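You operate a simulated robot arm through the tools that you are given. There is no shell and no other tool. Be economical: measure what you need, move in short steps, check, and stop when the job is done.

You run a simulated robot arm. Do the job below in one go: nothing can be reset, and whatever is moved stays where it is left.

JOB
Crimp the black hose stub with the die size printed on it.
Fine: load the press, set the die knob, shut the guard, switch on, hold the button till done; leave all as it stands.

Only the result counts: the job must be done as asked and must still hold three seconds after the hand-in. Knocking over, shifting, dropping, spilling or breaking anything else fails it.

ROBOT AND FRAMES
A 7-joint arm with a two-finger parallel gripper, fixed in place. Base frame: the origin is at the foot of the arm, x ahead of it, y to its left, z up; the work surface is at about z = 0. Readings come in mm, rad, newtons and seconds.
With the tool pointing down near the work surface it reaches from about 220 to 580 mm from the base axis. Its first joint turns from -1.152 to 1.152 rad. Payload 2.5 kg.
Tool frame: the origin (TCP) lies between the finger pads and is the grasp point; the fingertips stand 23 mm ahead of it; z points along the fingers, y is the line along which they close. Largest opening 94 mm; finger width 38, thickness 10; the body of the gripper, 54 by 96 mm, starts 39 mm behind the TCP.
Orientation is that of the tool frame in the base frame, as a unit quaternion [x, y, z, w]. With the fingers straight down and closing along the base's y, the tool's x points along the base's -x, its y along +y and its z along -z.

CONTROLS
- The arm moves only by the tool servo_tool. Its argument "series" is text: rows parted by semicolons, each of 6 numbers parted by spaces: the shift along the tool's x, y, z in units of 50 mm (1.0 is 50 mm), then the turn, a rotation vector about the tool's x, y, z in units of 4 degrees (1.0 is 4 degrees). In form: x y z ax ay az; .... A call has 1 to 12 rows; each row shifts and turns the commanded pose from where the row before left it, along the tool's axes as they then stand. "grip" is the finger opening in mm, from 0 to 94, set as the call begins (left out, the last holds). A call with a number of a shift or a turn outside -1 to 1 is refused whole. A row lasts 0.2 s, in which the tool goes at most 50 mm and 0.15 rad; a call with a longer step from one row to the next is refused whole, and so is a gripper value outside its range. A pose out of reach is approached as far as the arm can. The call stops where the force on the tool passes 70 N (or 10 N more than at its start, if that is more) or the arm is blocked; 0.2 s more then pass. The fingers move at their own pace (about 108 mm/s each) and stop on an object; they squeeze with about 28 N. The grip force told is the motor's: it shows also when the fingers shut on nothing. Time passes only in rows, and 0.2 s behind the last, so rows that do not move let the fingers close. The reply holds the time, the measured pose of the TCP, the force on the tool along the base axes, the opening and the grip force, in the units named above and with some noise, with the torque about the TCP (base axes, N m) and any sound that the robot's microphone picked up, and new pictures: "show" is both (left out), scene, wrist or none.
- Cameras (640 x 400 px; columns grow to the right, rows downward): "scene" is fixed at [96.9, -394.3, 550.4]; the picture's right is [0.96, -0.29, 0.00], its down [-0.15, -0.49, -0.86] and it looks along [0.25, 0.82, -0.52] (base axes); focal length 326 px, centre (320, 200). "wrist" rides on the gripper at [86, 16, -74] in the tool frame; the picture's right is [-0.18, 0.98, 0.00], its down [-0.58, -0.11, -0.81] and it looks along [-0.79, -0.15, 0.59] (tool axes); focal length 243 px, centre (320, 200). There is no depth. A picture from a camera that has moved, and an enlarged one, comes with that camera's place and axes in the base frame and with its lens.
- zoom(camera, box): a new picture of the part [left, top, right, bottom] of that camera's present view, enlarged. It takes no simulated time.
- sign_off(): hands the job in; it is judged then, once.

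Go step by step. Nothing tells you positions but the pictures and the camera data: compare them with the known pose of the tool, close in by small moves and look again before you grip or let go. The budget is 120 turns and 200 pictures, counting those below and the enlarged ones. Unless the task says otherwise, let go and move clear before handing in, and close with one line.

The tools are called as a command line: name --argument value ..., lists and objects as JSON in quotes. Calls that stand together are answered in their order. servo_tool: Moves the arm, as the interface text tells. Its arguments: {"type":"object","properties":{"series":{"type":"string"},"grip":{"type":"number"},"show":{"type":"string","enum":["both","scene","wrist","none"]}},"required":["series"]} The other tools are called the same way: zoom (camera, box) takes an enlarged picture of a part of a camera's view; sign_off () hands the job in.

At the start:

```text
t: 0.0
eef_pos: [327.9, 127.9, 351.7]
tool_rot: [0.0, 1.0, -0.001, 0.0]
ft_force: [0.2, -0.8, -0.1]
torque: [0.05, 0.03, 0.0]
gripper_width: 93.9
grasp_force: 0.1
```

scene: 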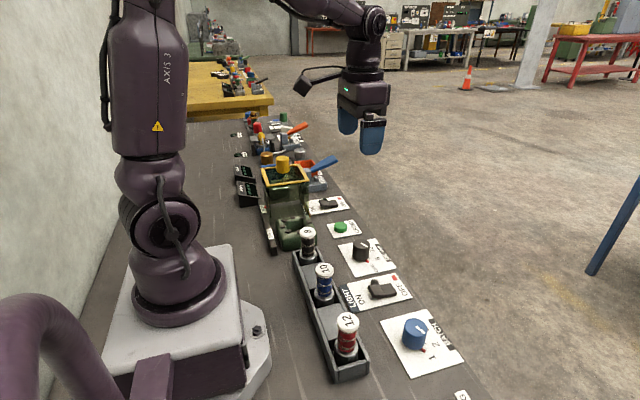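
wrist: 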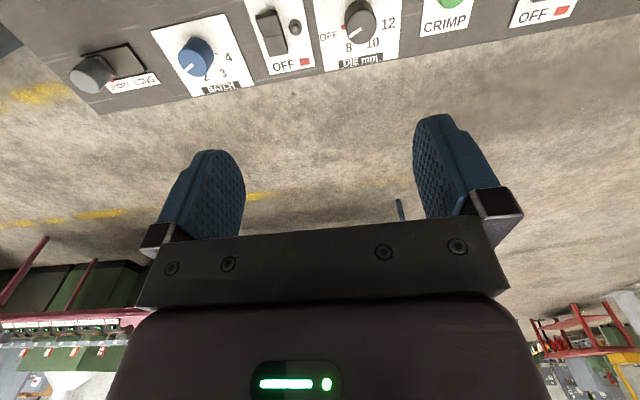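

I see a row of stubs in a tray (black, blue, red), a press further off, and control panels on the right. I'll enlarge the parts before moving.

zoom --camera "scene" --box '[220, 200, 440, 390]'

zoom --camera "scene" --box '[220, 110, 360, 260]'

zoom --camera "scene" --box '[280, 215, 350, 270]'

zoom --camera "wrist" --box '[50, 0, 640, 110]'

```text
2.11 times, centred on (330, 295) of scene
camera zoom: at [96.9, -394.3, 550.4], right [0.96, -0.29, 0.0], down [-0.15, -0.49, -0.86], along [0.25, 0.82, -0.52], focal length 685 px, centre (299, 0)
```

zoom: 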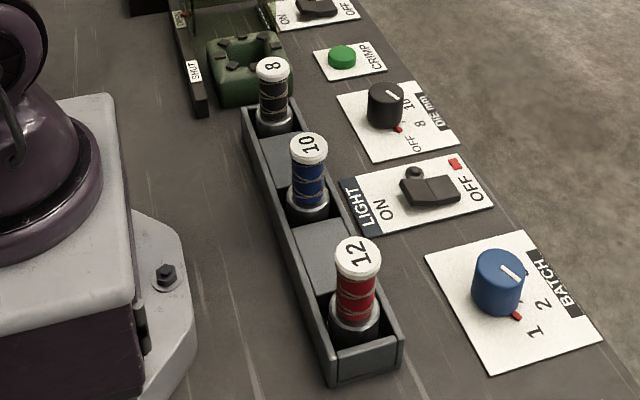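

```text
2.67 times, centred on (290, 185) of scene
camera zoom: at [96.9, -394.3, 550.4], right [0.96, -0.29, 0.0], down [-0.15, -0.49, -0.86], along [0.25, 0.82, -0.52], focal length 868 px, centre (400, 240)
```

zoom: 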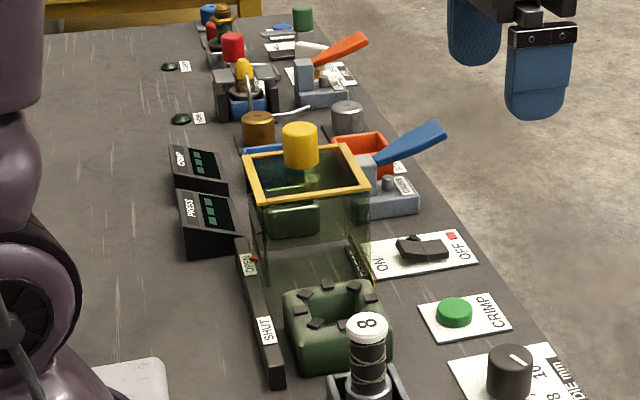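

```text
7.27 times, centred on (315, 242) of scene
camera zoom: at [96.9, -394.3, 550.4], right [0.96, -0.29, 0.0], down [-0.15, -0.49, -0.86], along [0.25, 0.82, -0.52], focal length 2368 px, centre (356, -109)
```

zoom: 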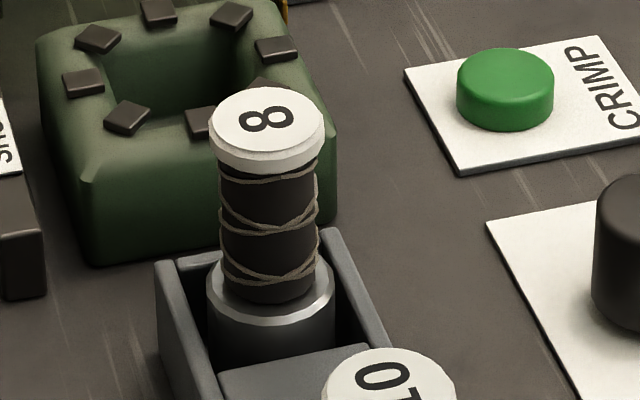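

```text
1.08 times, centred on (345, 55) of wrist (not enlarged: the box is as wide or as high as the picture)
camera zoom: at [241.5, 143.9, 426.5], right [0.18, 0.98, 0.0], down [0.58, -0.11, 0.81], along [0.79, -0.15, -0.59], focal length 263 px, centre (293, 357)
```

zoom: 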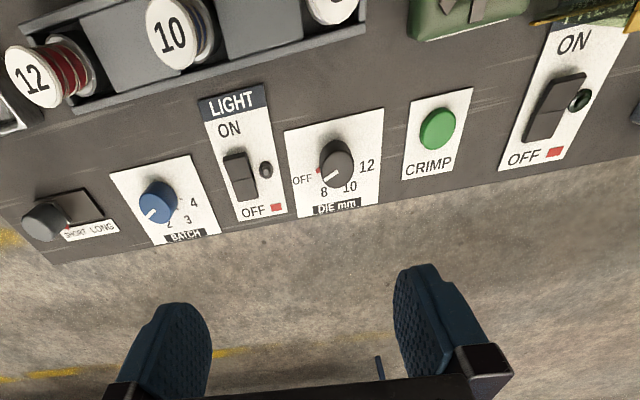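

The black stub reads 8; the guard (yellow frame) slides on a rail beside the press and is open. I'll bring the wrist camera back over the near part for measuring.

servo_tool --series ".552 .248 .524 0 0 0;.552 .248 .524 0 0 0;.552 .248 .524 0 0 0;.552 .248 .524 0 0 0;.552 .248 .524 0 0 0;0 0 0 0 0 0"

```text
t: 1.4
eef_pos: [189.8, 187.8, 218.7]
tool_rot: [0.0, 1.0, 0.0, 0.001]
ft_force: [-0.1, -0.5, -0.1]
torque: [0.01, -0.01, 0.0]
gripper_width: 94.2
grasp_force: 0.0
camera wrist: at [103.5, 205.7, 293.2], right [0.18, 0.98, 0.0], down [0.58, -0.11, 0.81], along [0.79, -0.15, -0.59], focal length 243 px, centre (320, 200)
```

scene: 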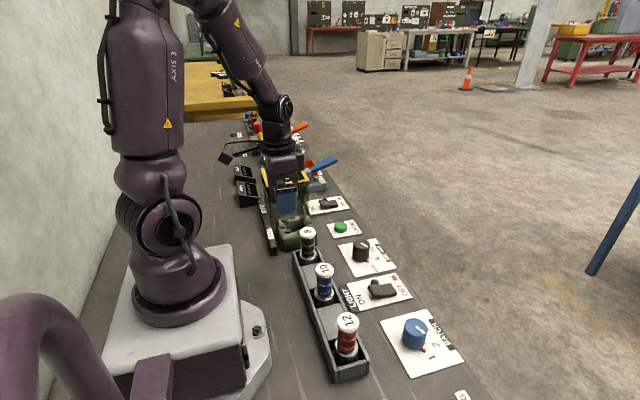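
wrist: 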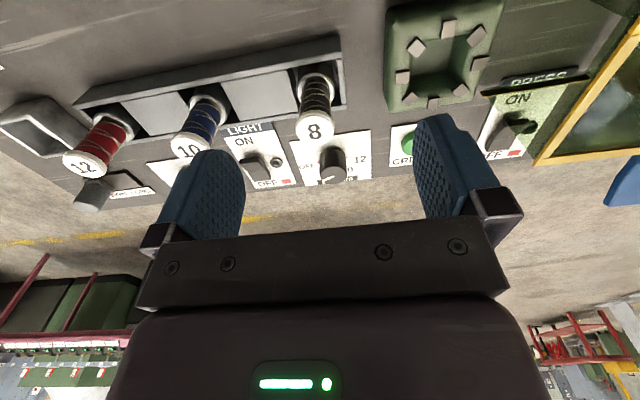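

The stub top is at about (242,175,109) and the die opening near (239,315,30). I'll move left to look squarely at the press and guard.

servo_tool --series "0 .8 -.4 0 0 0;0 .8 -.4 0 0 0;0 .8 -.4 0 0 0;0 0 0 0 0 0" --show "wrist"

zoom --camera "wrist" --box '[160, 0, 640, 240]'

zoom --camera "scene" --box '[220, 150, 380, 250]'

```text
t: 2.4
eef_pos: [188.2, 313.0, 281.8]
tool_rot: [0.001, 1.0, 0.0, 0.0]
ft_force: [0.5, 0.1, -0.9]
torque: [-0.01, -0.02, -0.01]
gripper_width: 94.1
grasp_force: 0.0
camera wrist: at [102.5, 329.9, 356.3], right [0.18, 0.98, 0.0], down [0.58, -0.11, 0.81], along [0.79, -0.15, -0.59], focal length 243 px, centre (320, 200)
```

wrist: 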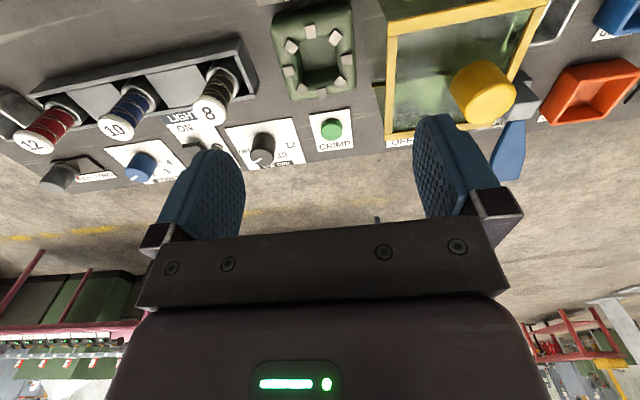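

```text
1.33 times, centred on (400, 120) of wrist
camera zoom: at [102.5, 329.9, 356.3], right [0.18, 0.98, 0.0], down [0.58, -0.11, 0.81], along [0.79, -0.15, -0.59], focal length 324 px, centre (213, 307)
```

zoom: 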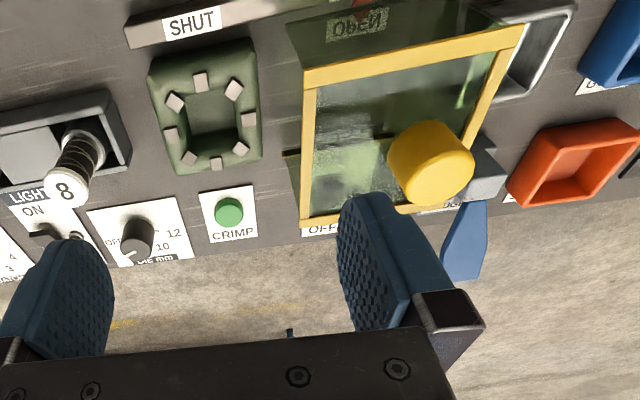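

```text
4.00 times, centred on (300, 200) of scene
camera zoom: at [96.9, -394.3, 550.4], right [0.96, -0.29, 0.0], down [-0.15, -0.49, -0.86], along [0.25, 0.82, -0.52], focal length 1302 px, centre (400, 200)
```

zoom: 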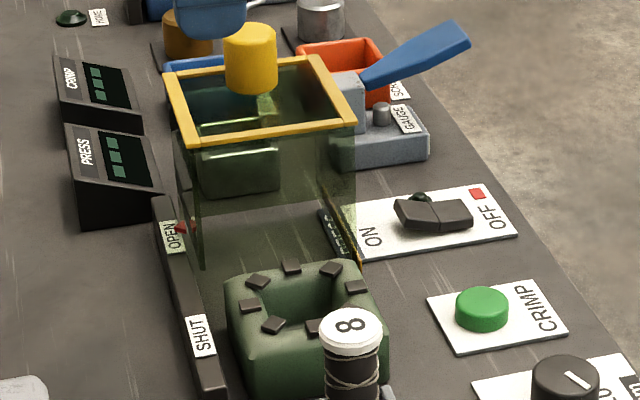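

The guard knob top sits near (244,456,162), and the guard slides about 140 mm toward −y. Next I go above the black stub with the fingertips still over its cap.

servo_tool --series "-.208 -.544 .528 0 0 0;-.208 -.544 .528 0 0 0;-.208 -.544 .528 0 0 0;-.208 -.544 .528 0 0 0;-.208 -.544 .528 0 0 0;0 0 0 0 0 0"

zoom --camera "scene" --box '[240, 170, 400, 270]'

```text
t: 3.8
eef_pos: [243.4, 174.0, 149.4]
tool_rot: [0.001, 1.0, 0.0, 0.0]
ft_force: [0.7, -0.4, 0.0]
torque: [0.0, -0.03, -0.01]
gripper_width: 93.7
grasp_force: 0.1
camera wrist: at [157.5, 191.1, 224.1], right [0.18, 0.98, 0.0], down [0.58, -0.11, 0.81], along [0.79, -0.15, -0.59], focal length 243 px, centre (320, 200)
```

scene: 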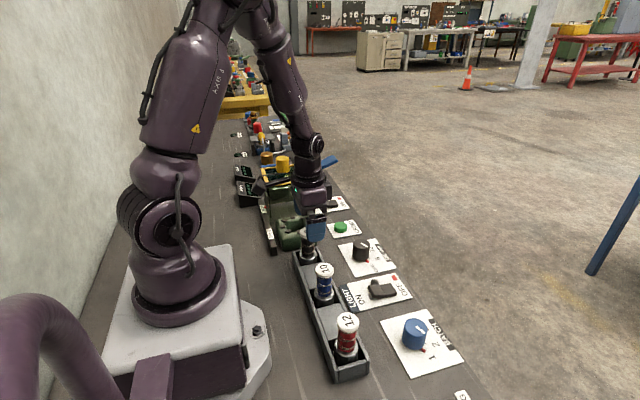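
wrist: 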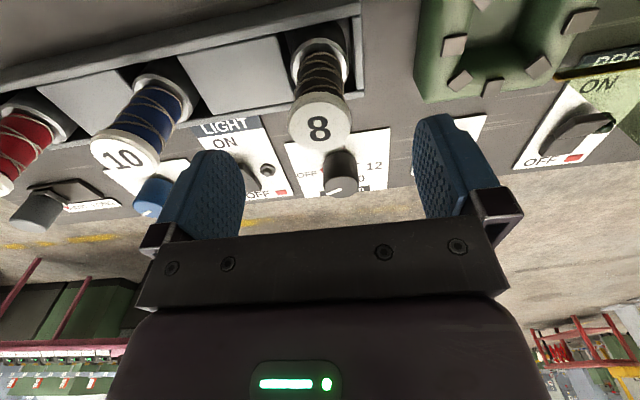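

```text
4.00 times, centred on (320, 220) of scene
camera zoom: at [96.9, -394.4, 550.4], right [0.96, -0.29, 0.0], down [-0.15, -0.49, -0.86], along [0.25, 0.82, -0.52], focal length 1302 px, centre (320, 120)
```

zoom: 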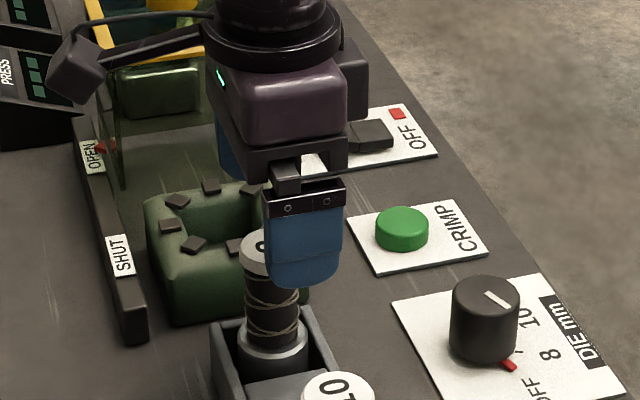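

Cap is at about (240,176), top z≈108; nearly aligned. I'll descend to z≈82 and look again before closing.

servo_tool --series ".06 .04 .4 0 0 0;0 0 .4 0 0 0;0 0 .4 0 0 0;0 0 .14 0 0 0"

zoom --camera "scene" --box '[250, 190, 370, 265]'

```text
t: 4.8
eef_pos: [239.4, 174.1, 81.1]
tool_rot: [0.0, 1.0, 0.0, 0.0]
ft_force: [0.4, 0.1, -0.1]
torque: [0.02, -0.02, 0.0]
gripper_width: 93.7
grasp_force: 0.1
camera wrist: at [153.5, 191.3, 155.6], right [0.18, 0.98, 0.0], down [0.58, -0.11, 0.81], along [0.79, -0.15, -0.59], focal length 243 px, centre (320, 200)
```

scene: 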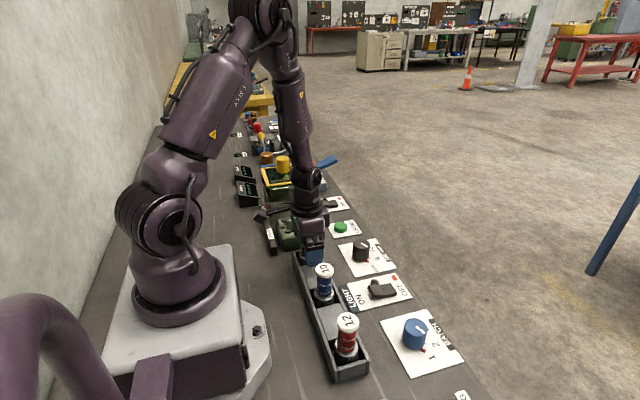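
wrist: 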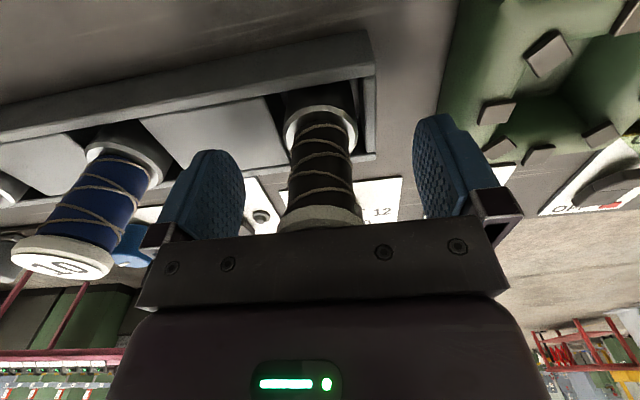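

```text
5.33 times, centred on (310, 228) of scene
camera zoom: at [96.9, -394.4, 550.4], right [0.96, -0.29, 0.0], down [-0.15, -0.49, -0.86], along [0.25, 0.82, -0.52], focal length 1736 px, centre (373, 53)
```

zoom: 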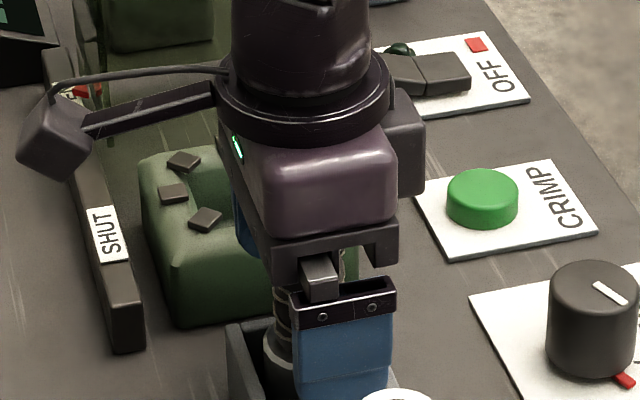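

The stub lies centred between the pads. I close on it.

servo_tool --series "0 0 0 0 0 0;0 0 0 0 0 0;0 0 0 0 0 0" --grip 20

```text
t: 5.6
eef_pos: [238.6, 175.5, 79.3]
tool_rot: [-0.001, 1.0, 0.0, 0.001]
ft_force: [-0.4, 0.8, 0.2]
torque: [-0.01, 0.02, 0.02]
gripper_width: 35.2
grasp_force: 27.2
camera wrist: at [153.3, 191.3, 155.7], right [0.18, 0.98, 0.0], down [0.58, -0.11, 0.81], along [0.79, -0.15, -0.59], focal length 243 px, centre (320, 200)
```

scene: 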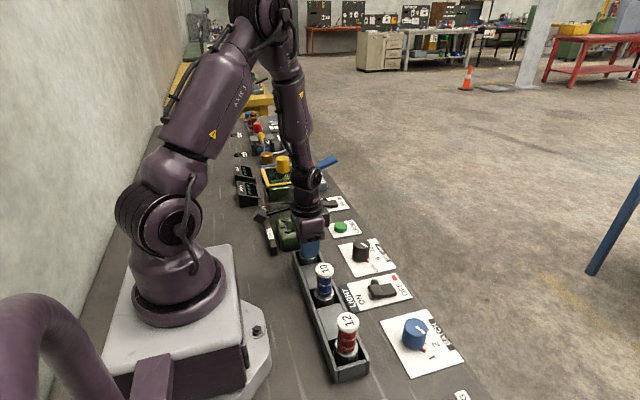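
wrist: 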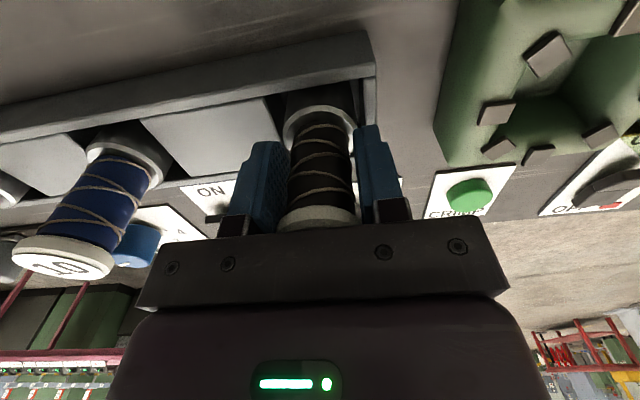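

Gripped at 35 mm. I lift straight up.

servo_tool --series "0 0 -.3 0 0 0;0 0 -.5 0 0 0;0 0 -.5 0 0 0;0 0 -.5 0 0 0;0 0 0 0 0 0"

zoom --camera "scene" --box '[240, 170, 400, 270]'

```text
t: 6.8
eef_pos: [240.3, 174.5, 172.1]
tool_rot: [0.0, 1.0, 0.001, 0.001]
ft_force: [0.6, -0.6, -3.5]
torque: [-0.01, 0.01, 0.0]
gripper_width: 34.7
grasp_force: 27.5
camera wrist: at [154.4, 191.2, 246.7], right [0.18, 0.98, 0.0], down [0.58, -0.11, 0.81], along [0.79, -0.15, -0.59], focal length 243 px, centre (320, 200)
```

scene: 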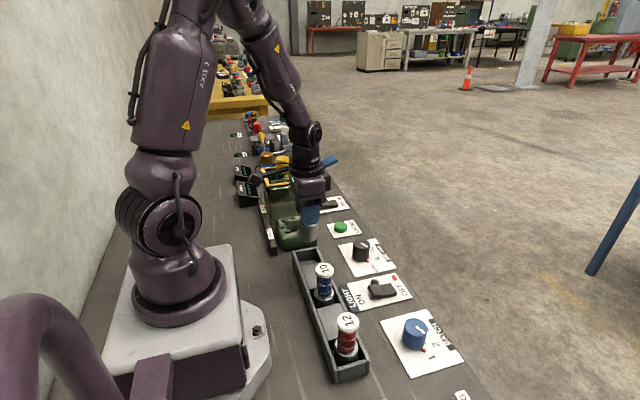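
wrist: 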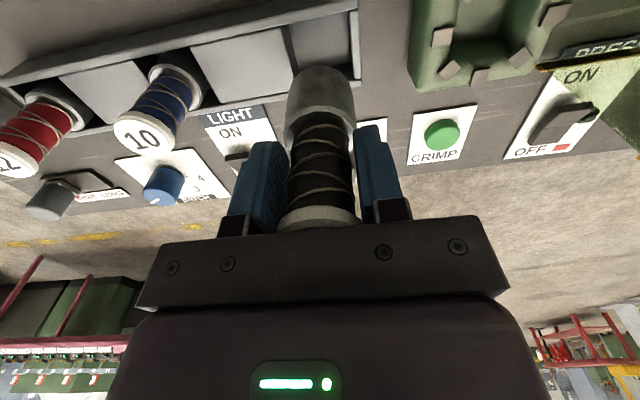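

```text
4.00 times, centred on (320, 220) of scene
camera zoom: at [96.9, -394.3, 550.4], right [0.96, -0.29, 0.0], down [-0.15, -0.49, -0.86], along [0.25, 0.82, -0.52], focal length 1302 px, centre (320, 120)
```

zoom: 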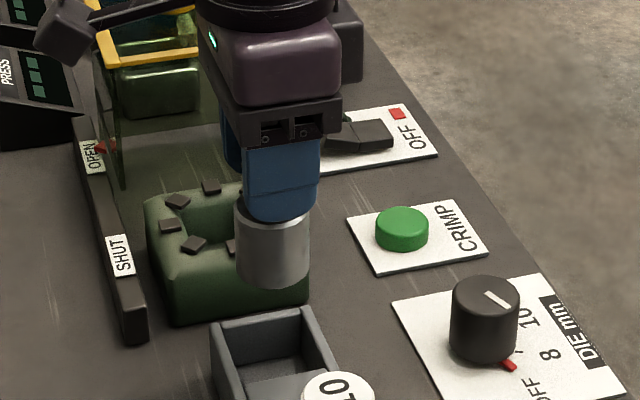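

Lifted; stub bottom about 74 mm below the TCP. I go up and sideways to get clean wrist views of the die opening.

servo_tool --series ".267 .4 -.4 0 0 0;.267 .4 -.4 0 0 0;.267 .4 -.4 0 0 0;0 0 0 0 0 0" --show "none"

zoom --camera "wrist" --box '[300, 0, 500, 125]'

```text
t: 7.8
eef_pos: [199.7, 234.5, 230.9]
tool_rot: [0.0, 1.0, 0.0, -0.001]
ft_force: [0.7, 0.1, -2.4]
torque: [0.01, 0.01, 0.02]
gripper_width: 34.7
grasp_force: 28.2
```

```text
3.20 times, centred on (400, 62) of wrist
camera zoom: at [113.8, 252.2, 304.8], right [0.18, 0.98, 0.0], down [0.58, -0.11, 0.81], along [0.79, -0.15, -0.59], focal length 776 px, centre (64, 640)
```

zoom: 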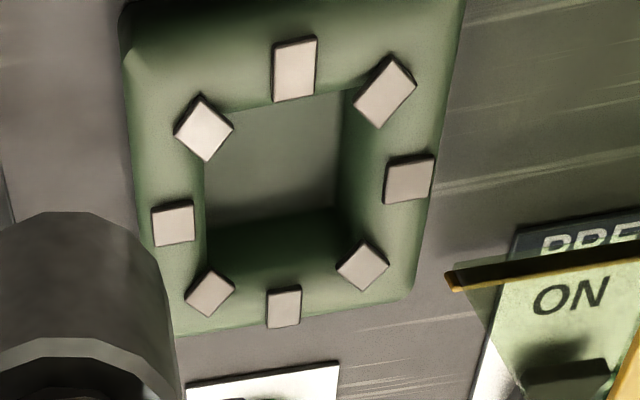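

Die opening centre triangulates to (239.5, 300.4), rim z≈51. I move over it and descend with stub bottom still ~50 mm above the rim.

servo_tool --series "-.26 .44 .333 0 0 0;-.26 .44 .333 0 0 0;-.26 .44 .333 0 0 0;0 0 0 0 0 0"

zoom --camera "scene" --box '[240, 170, 340, 250]'

zoom --camera "wrist" --box '[220, 0, 420, 125]'

```text
t: 8.8
eef_pos: [237.4, 300.4, 178.4]
tool_rot: [0.0, 1.0, 0.0, 0.001]
ft_force: [0.0, 0.0, -2.8]
torque: [0.0, -0.01, 0.0]
gripper_width: 34.8
grasp_force: 28.1
camera wrist: at [151.8, 317.0, 252.8], right [0.18, 0.98, 0.0], down [0.58, -0.11, 0.81], along [0.79, -0.15, -0.59], focal length 243 px, centre (320, 200)
```

scene: 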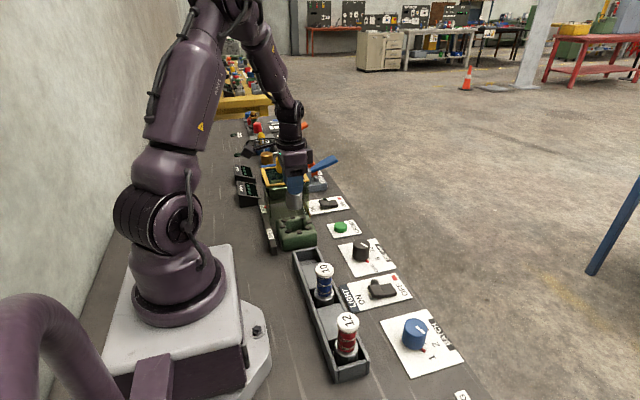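
wrist: 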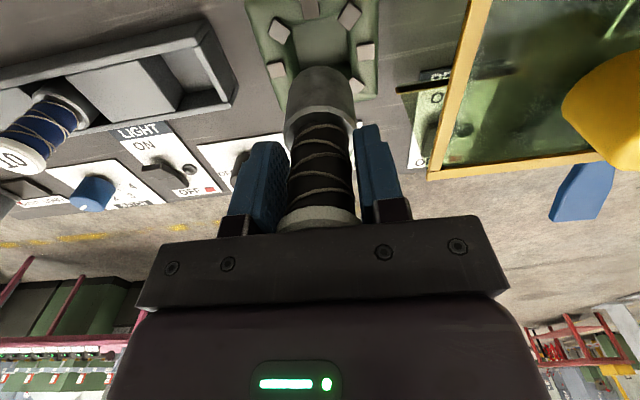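

```text
5.00 times, centred on (290, 210) of scene
camera zoom: at [96.9, -394.3, 550.4], right [0.96, -0.29, 0.0], down [-0.15, -0.49, -0.86], along [0.25, 0.82, -0.52], focal length 1628 px, centre (470, 150)
```

zoom: 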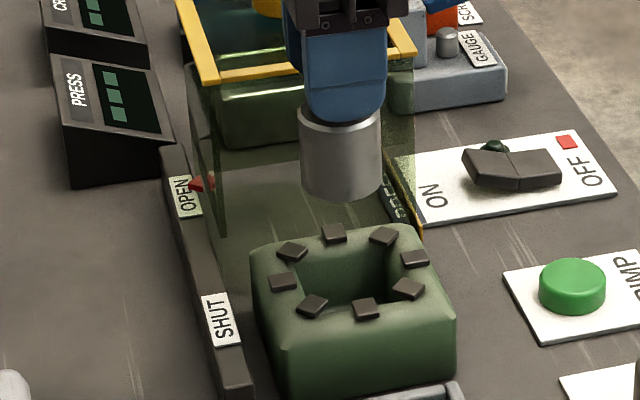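

```text
3.20 times, centred on (320, 62) of wrist
camera zoom: at [151.8, 317.0, 252.8], right [0.18, 0.98, 0.0], down [0.58, -0.11, 0.81], along [0.79, -0.15, -0.59], focal length 776 px, centre (320, 640)
```

zoom: 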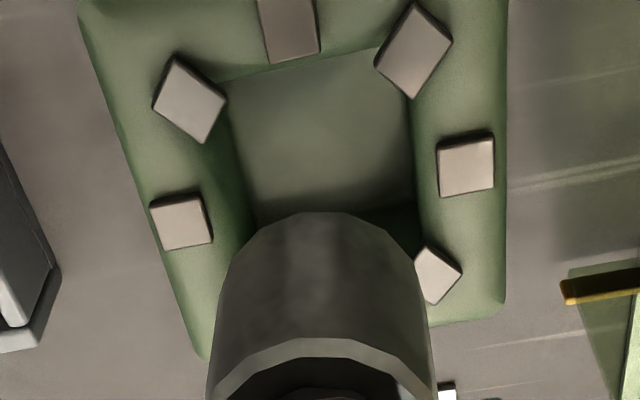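

Die centre is confirmed near (240,301); the stub hangs about 1 mm ahead of the TCP. I correct slightly and descend to just above the rim.

servo_tool --series "-.036 .01 .3 0 0 0;0 0 .3 0 0 0;0 0 .26 0 0 0;0 0 0 0 0 0" --show "none"

zoom --camera "scene" --box '[260, 190, 340, 250]'

zoom --camera "wrist" --box '[220, 0, 420, 125]'

```text
t: 9.8
eef_pos: [237.8, 302.6, 137.9]
tool_rot: [0.0, 1.0, 0.001, -0.001]
ft_force: [0.7, 0.3, -2.4]
torque: [0.0, 0.02, -0.04]
gripper_width: 35.0
grasp_force: 28.2
```

```text
6.67 times, centred on (300, 220) of scene
camera zoom: at [96.9, -394.3, 550.4], right [0.96, -0.29, 0.0], down [-0.15, -0.49, -0.86], along [0.25, 0.82, -0.52], focal length 2170 px, centre (453, 67)
```

zoom: 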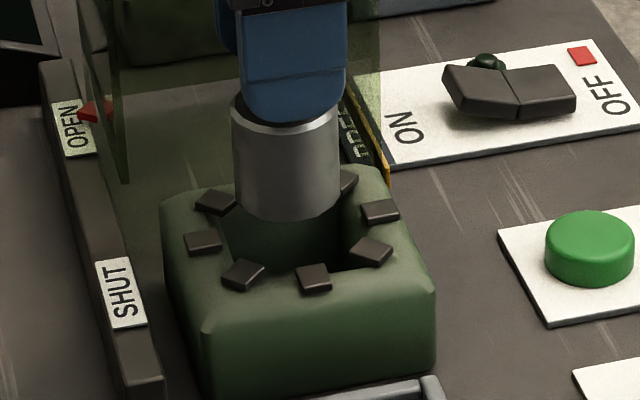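

```text
3.20 times, centred on (320, 62) of wrist
camera zoom: at [152.7, 318.8, 211.7], right [0.18, 0.98, 0.0], down [0.58, -0.11, 0.81], along [0.79, -0.15, -0.59], focal length 776 px, centre (320, 640)
```

zoom: 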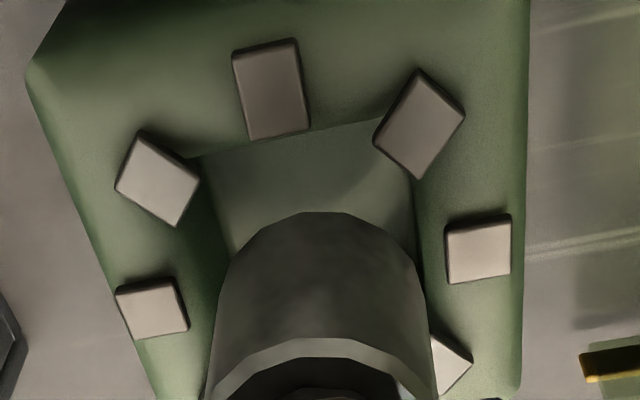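

Stub and die look concentric within about a millimetre. I lower it into the opening, watching the force.

servo_tool --series "-.016 0 .2 0 0 0;0 0 .2 0 0 0;0 0 .2 0 0 0;0 0 .1 0 0 0;0 0 0 0 0 0" --show "none"

zoom --camera "scene" --box '[260, 190, 340, 250]'

```text
t: 11.0
eef_pos: [238.9, 302.6, 103.9]
tool_rot: [0.0, 1.0, 0.0, 0.001]
ft_force: [-0.1, -0.2, -2.8]
torque: [-0.01, 0.0, 0.0]
gripper_width: 34.7
grasp_force: 27.9
```

```text
6.67 times, centred on (300, 220) of scene
camera zoom: at [96.9, -394.3, 550.4], right [0.96, -0.29, 0.0], down [-0.15, -0.49, -0.86], along [0.25, 0.82, -0.52], focal length 2170 px, centre (453, 67)
```

zoom: 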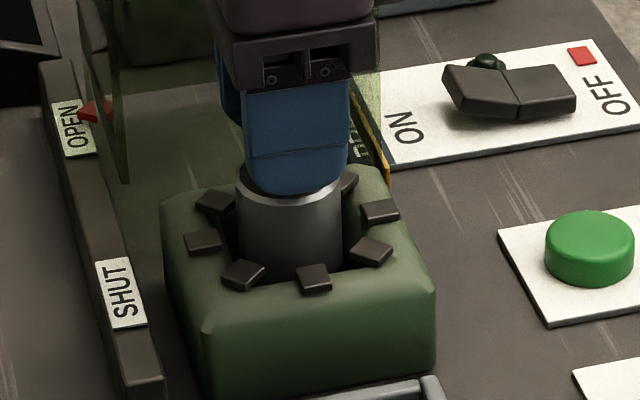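

It is entering freely with no contact force. I continue in small steps toward the floor.

servo_tool --series "0 0 .08 0 0 0;0 0 .08 0 0 0;0 0 .08 0 0 0;0 0 .08 0 0 0;0 0 0 0 0 0" --show "none"

zoom --camera "scene" --box '[260, 190, 340, 250]'

```text
t: 12.2
eef_pos: [240.7, 300.9, 88.3]
tool_rot: [0.0, 1.0, 0.0, 0.0]
ft_force: [0.6, -0.1, -3.6]
torque: [0.0, -0.01, -0.03]
gripper_width: 35.0
grasp_force: 28.1
```

```text
6.67 times, centred on (300, 220) of scene
camera zoom: at [96.9, -394.3, 550.4], right [0.96, -0.29, 0.0], down [-0.15, -0.49, -0.86], along [0.25, 0.82, -0.52], focal length 2170 px, centre (453, 67)
```

zoom: 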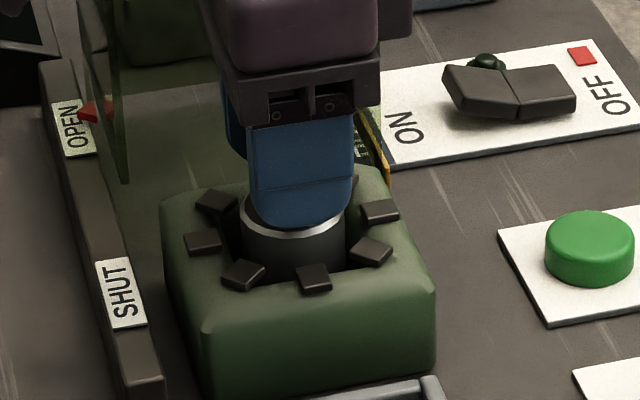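

Still free. Continue with fine steps.

servo_tool --series "0 0 .04 0 0 0;0 0 .04 0 0 0;0 0 .04 0 0 0;0 0 0 0 0 0" --show "none"

```text
t: 13.2
eef_pos: [240.1, 302.1, 83.4]
tool_rot: [0.0, 1.0, 0.001, -0.001]
ft_force: [0.3, 0.4, -2.5]
torque: [0.01, 0.01, -0.02]
gripper_width: 34.7
grasp_force: 27.6
```

servo_tool --series "0 0 .03 0 0 0;0 0 .03 0 0 0;0 0 0 0 0 0" --show "none"

zoom --camera "wrist" --box '[160, 0, 480, 200]'

```text
t: 14.0
eef_pos: [240.8, 303.0, 79.6]
tool_rot: [0.0, 1.0, 0.002, 0.002]
ft_force: [-4.1, -6.9, 39.0]
torque: [0.09, -0.26, -0.05]
gripper_width: 35.3
grasp_force: 28.0
```

```text
2.00 times, centred on (320, 100) of wrist
camera zoom: at [154.5, 319.2, 154.4], right [0.18, 0.98, 0.0], down [0.58, -0.11, 0.81], along [0.79, -0.15, -0.59], focal length 485 px, centre (320, 400)
```

zoom: 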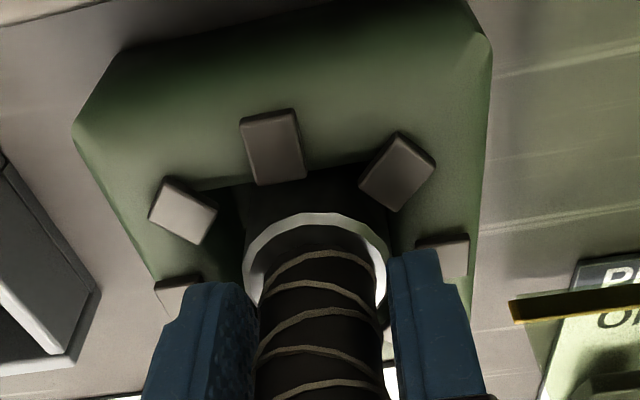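

It touches bottom. I ease up 1 mm, then open and rise straight up.

servo_tool --series "0 0 -.02 0 0 0;0 0 0 0 0 0" --show "none"

servo_tool --series "0 0 0 0 0 0;0 0 0 0 0 0" --grip 70 --show "wrist"

```text
t: 14.6
eef_pos: [240.7, 303.0, 79.2]
tool_rot: [0.001, 1.0, 0.001, 0.001]
ft_force: [4.5, -1.3, 20.1]
torque: [0.28, -0.54, -0.04]
gripper_width: 34.9
grasp_force: 27.5
```

```text
t: 15.2
eef_pos: [239.2, 301.2, 78.7]
tool_rot: [0.001, 1.0, 0.0, -0.001]
ft_force: [1.0, -0.6, -0.2]
torque: [0.0, 0.03, 0.02]
gripper_width: 69.9
grasp_force: 0.1
camera wrist: at [153.4, 318.6, 153.9], right [0.18, 0.98, 0.0], down [0.58, -0.11, 0.81], along [0.79, -0.15, -0.59], focal length 243 px, centre (320, 200)
```

wrist: 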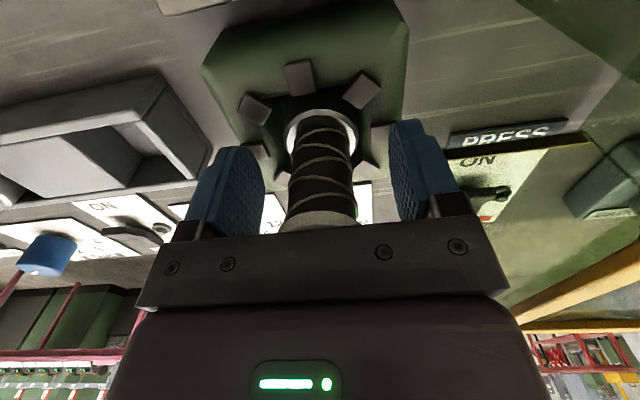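

The stub stands in the die. I rise clear and move over to view the DIE knob.

servo_tool --series "0 0 -.6 0 0 0;0 0 -.9 0 0 0;0 0 -.9 0 0 0;-.4 -.75 0 0 0 0;-.4 -.75 0 0 0 0;-.4 -.75 .3 0 0 0;0 0 .5 0 0 0;0 0 0 0 0 0"

zoom --camera "wrist" --box '[200, 40, 460, 200]'

zoom --camera "scene" --box '[250, 180, 410, 290]'

```text
t: 17.0
eef_pos: [300.9, 190.9, 160.0]
tool_rot: [0.001, 1.0, 0.0, 0.001]
ft_force: [-0.9, -0.5, -0.7]
torque: [0.01, -0.01, -0.01]
gripper_width: 69.9
grasp_force: 0.1
camera wrist: at [214.8, 207.0, 234.6], right [0.18, 0.98, 0.0], down [0.58, -0.11, 0.81], along [0.79, -0.15, -0.59], focal length 243 px, centre (320, 200)
```

scene: 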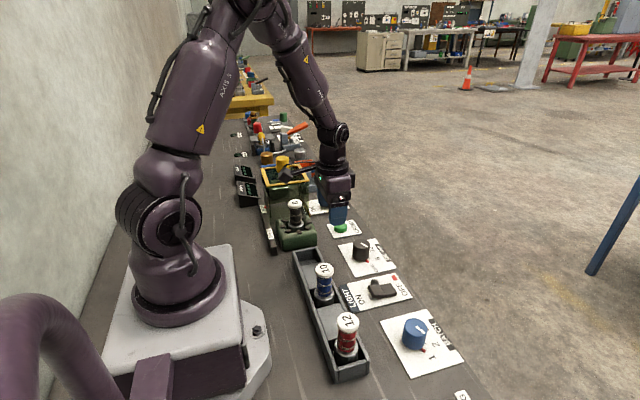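
wrist: 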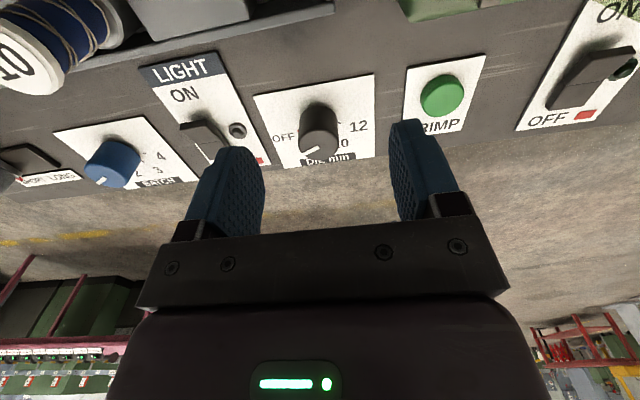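

```text
2.46 times, centred on (330, 120) of wrist
camera zoom: at [214.8, 207.0, 234.6], right [0.18, 0.98, 0.0], down [0.58, -0.11, 0.81], along [0.79, -0.15, -0.59], focal length 597 px, centre (295, 397)
```

zoom: 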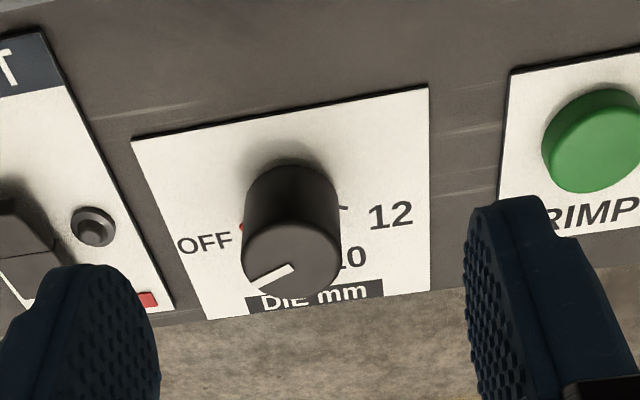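

```text
3.64 times, centred on (330, 235) of scene
camera zoom: at [96.9, -394.4, 550.4], right [0.96, -0.29, 0.0], down [-0.15, -0.49, -0.86], along [0.25, 0.82, -0.52], focal length 1184 px, centre (284, 73)
```

zoom: 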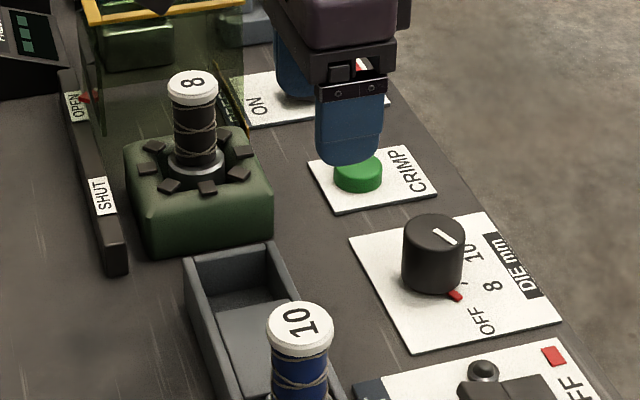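

The DIE knob is near (374,175), top z≈48, pointer at OFF; 8 is one position (about 40–45°) counter‑clockwise from above. I move above it and check.

servo_tool --series "-.48 -.107 .333 0 0 0;-.48 -.107 .333 0 0 0;-.48 -.107 .333 0 0 0;0 0 0 0 0 0"

zoom --camera "wrist" --box '[200, 40, 460, 200]'

zoom --camera "scene" --box '[300, 190, 430, 290]'

```text
t: 18.0
eef_pos: [372.5, 173.2, 111.9]
tool_rot: [0.0, 1.0, 0.0, 0.001]
ft_force: [0.4, 0.0, 0.3]
torque: [0.0, 0.01, -0.04]
gripper_width: 69.9
grasp_force: 0.1
camera wrist: at [286.5, 190.2, 186.4], right [0.18, 0.98, 0.0], down [0.58, -0.11, 0.81], along [0.79, -0.15, -0.59], focal length 243 px, centre (320, 200)
```

scene: 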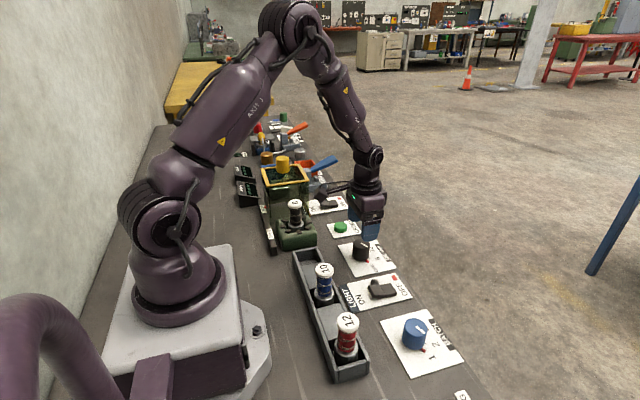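
wrist: 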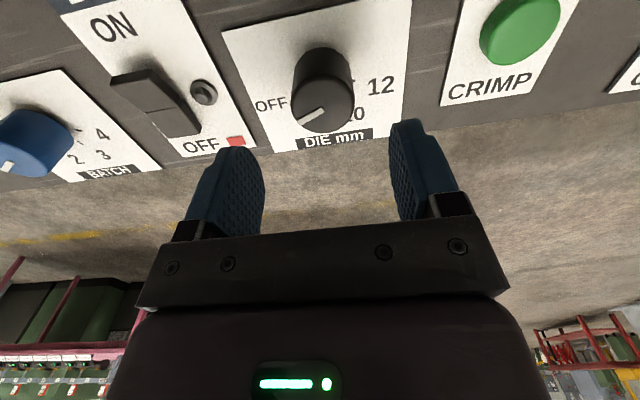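

```text
2.46 times, centred on (330, 120) of wrist
camera zoom: at [286.5, 190.2, 186.4], right [0.18, 0.98, 0.0], down [0.58, -0.11, 0.81], along [0.79, -0.15, -0.59], focal length 597 px, centre (295, 397)
```

zoom: 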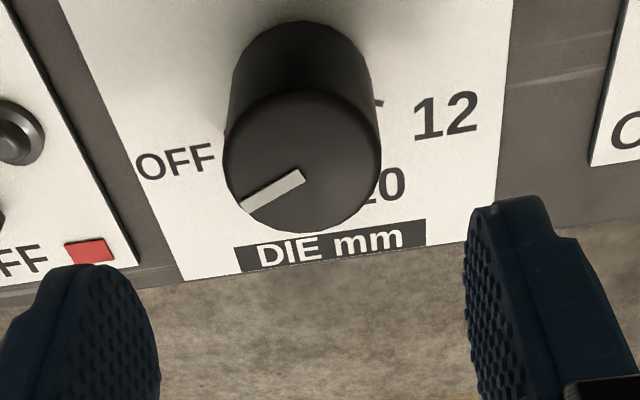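

```text
4.00 times, centred on (365, 240) of scene
camera zoom: at [96.9, -394.4, 550.4], right [0.96, -0.29, 0.0], down [-0.15, -0.49, -0.86], along [0.25, 0.82, -0.52], focal length 1302 px, centre (140, 40)
```

zoom: 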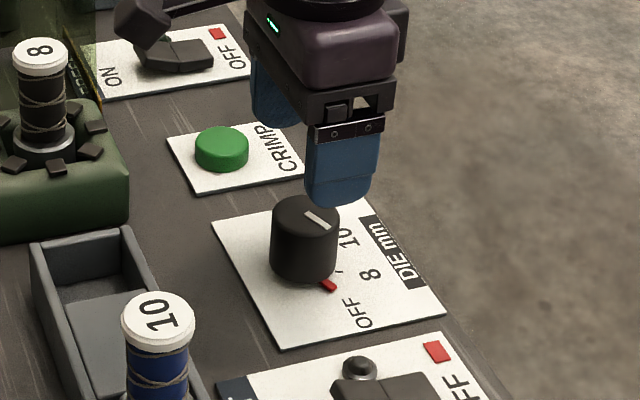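

Knob centre confirmed (372.5,176). I descend over it with the fingers open, then check.

servo_tool --series "-.01 .05 .4 0 0 0;0 0 .4 0 0 0;0 0 .4 0 0 0;0 0 0 0 0 0" --show "wrist"

zoom --camera "scene" --box '[300, 190, 430, 290]'

```text
t: 19.0
eef_pos: [371.5, 175.6, 49.9]
tool_rot: [0.0, 1.0, 0.0, -0.001]
ft_force: [-0.3, -0.9, 0.1]
torque: [0.02, 0.0, 0.0]
gripper_width: 70.0
grasp_force: 0.0
camera wrist: at [286.4, 192.0, 124.6], right [0.18, 0.98, 0.0], down [0.58, -0.11, 0.81], along [0.79, -0.15, -0.59], focal length 243 px, centre (320, 200)
```

wrist: 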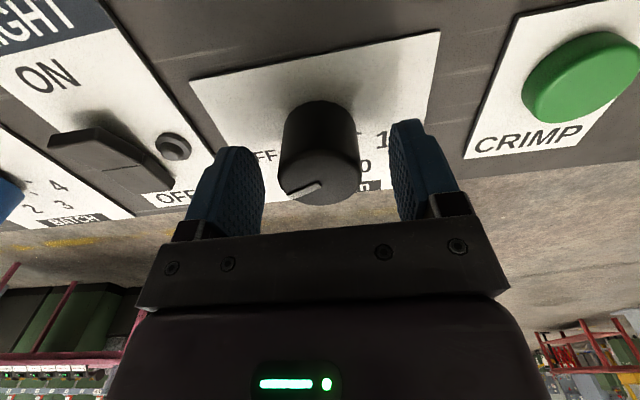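

```text
4.00 times, centred on (365, 240) of scene
camera zoom: at [96.9, -394.3, 550.4], right [0.96, -0.29, 0.0], down [-0.15, -0.49, -0.86], along [0.25, 0.82, -0.52], focal length 1302 px, centre (140, 40)
```

zoom: 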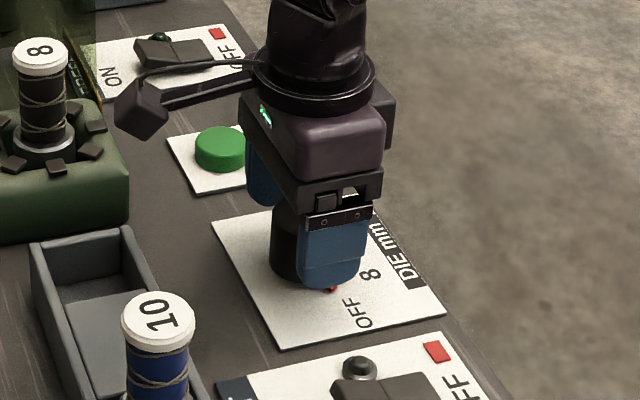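

Well centred. Close on the knob, then turn it 45° in one go.

servo_tool --series "0 0 0 0 0 0;0 0 0 0 0 0;0 0 0 0 0 0" --grip 25 --show "none"

servo_tool --series "0 0 0 0 0 -1;0 0 0 0 0 -1;0 0 0 0 0 -1;0 0 0 0 0 -1;0 0 0 0 0 -1;0 0 0 0 0 -1;0 0 0 0 0 0" --show "wrist"

```text
t: 19.8
eef_pos: [370.6, 175.2, 50.2]
tool_rot: [0.001, 1.0, 0.001, 0.0]
ft_force: [2.0, -6.0, -3.8]
torque: [0.48, 0.08, 0.08]
gripper_width: 41.3
grasp_force: 45.2
```

```text
t: 21.4
eef_pos: [373.2, 174.0, 49.2]
tool_rot: [-0.207, 0.978, -0.002, -0.001]
ft_force: [-12.7, -26.2, 26.7]
torque: [0.25, 0.28, -0.05]
gripper_width: 41.6
grasp_force: 44.9
camera wrist: at [287.8, 154.3, 124.7], right [-0.23, 0.97, 0.0], down [0.58, 0.14, 0.8], along [0.78, 0.18, -0.59], focal length 243 px, centre (320, 200)
```

wrist: 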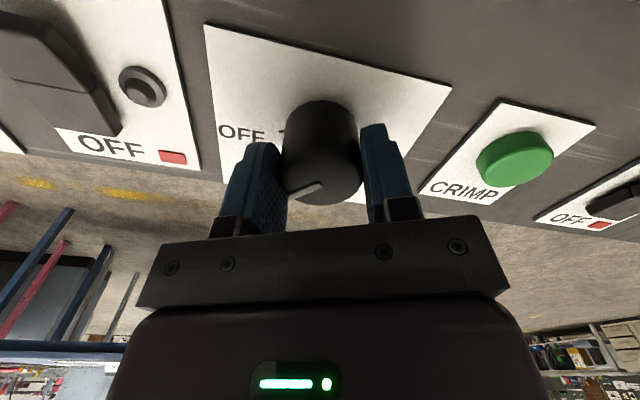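

The knob turns along with the fingers (24° so far). I turn the remaining 21°.

servo_tool --series "0 0 0 0 0 -1;0 0 0 0 0 -1;0 0 0 0 0 -1;0 0 0 0 0 -1;0 0 0 0 0 -1;0 0 0 0 0 -.25;0 0 0 0 0 0" --show "wrist"

zoom --camera "scene" --box '[300, 190, 430, 290]'

```text
t: 23.0
eef_pos: [372.8, 172.5, 48.8]
tool_rot: [-0.381, 0.924, -0.002, -0.001]
ft_force: [-2.9, -28.0, 24.9]
torque: [0.17, 0.47, -0.02]
gripper_width: 41.5
grasp_force: 45.0
camera wrist: at [301.4, 124.7, 124.2], right [-0.56, 0.83, 0.0], down [0.49, 0.34, 0.8], along [0.67, 0.45, -0.59], focal length 243 px, centre (320, 200)
```

wrist: 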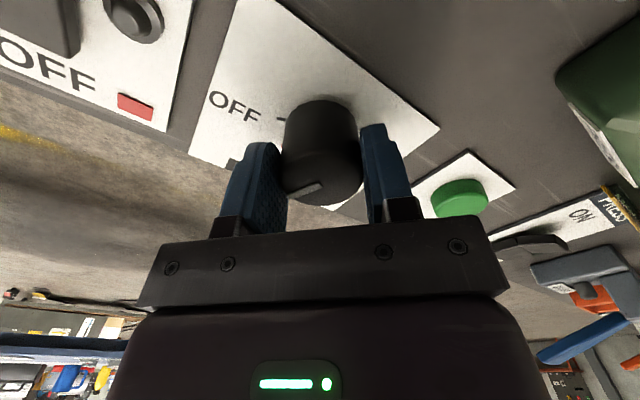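

```text
4.00 times, centred on (365, 240) of scene
camera zoom: at [96.8, -394.4, 550.4], right [0.96, -0.29, 0.0], down [-0.15, -0.49, -0.86], along [0.25, 0.82, -0.52], focal length 1302 px, centre (140, 40)
```

zoom: 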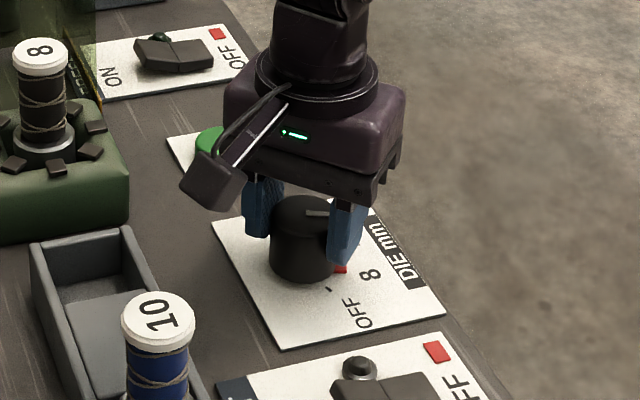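

The red pointer has moved with the knob and now sits by the 8. I open, rise and check the alignment.

servo_tool --series "0 0 0 0 0 0;0 0 0 0 0 0;0 0 -.5 0 0 0;0 0 -.8 0 0 0;0 0 0 0 0 0" --grip 70 --show "wrist"

zoom --camera "scene" --box '[340, 225, 420, 280]'

zoom --camera "wrist" --box '[180, 40, 440, 200]'

```text
t: 24.2
eef_pos: [373.4, 176.2, 114.1]
tool_rot: [-0.382, 0.924, 0.0, 0.001]
ft_force: [-0.1, 1.0, 0.5]
torque: [-0.01, 0.04, 0.0]
gripper_width: 69.8
grasp_force: 0.0
camera wrist: at [301.6, 127.8, 189.7], right [-0.56, 0.83, 0.0], down [0.49, 0.33, 0.81], along [0.66, 0.46, -0.59], focal length 243 px, centre (320, 200)
```

wrist: 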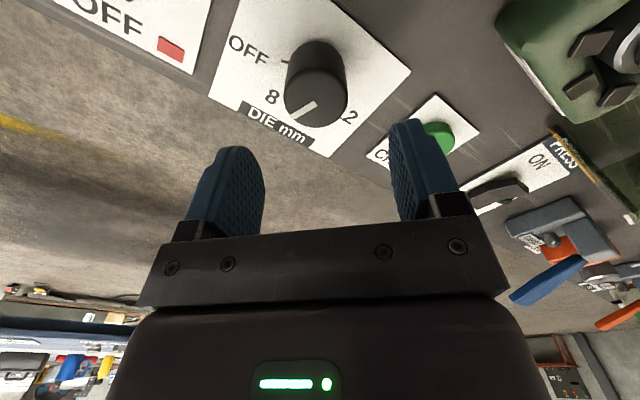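

```text
7.27 times, centred on (380, 252) of scene
camera zoom: at [96.9, -394.4, 550.4], right [0.96, -0.29, 0.0], down [-0.15, -0.49, -0.86], along [0.25, 0.82, -0.52], focal length 2368 px, centre (-116, -182)
```

zoom: 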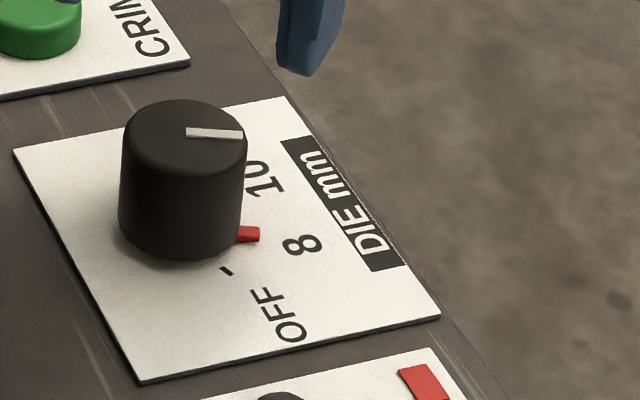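

```text
2.46 times, centred on (310, 120) of wrist
camera zoom: at [301.6, 127.8, 189.7], right [-0.56, 0.83, 0.0], down [0.49, 0.33, 0.81], along [0.66, 0.46, -0.59], focal length 597 px, centre (345, 397)
```

zoom: 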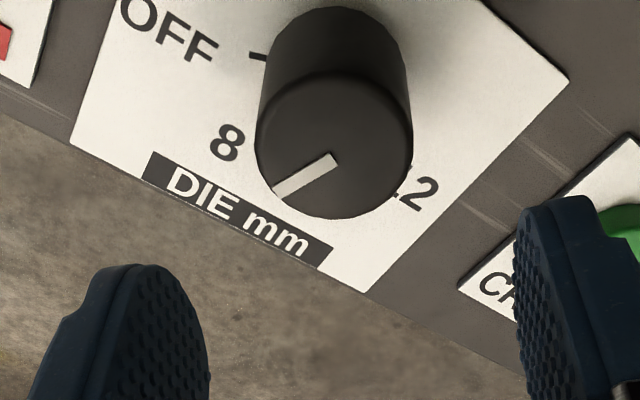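

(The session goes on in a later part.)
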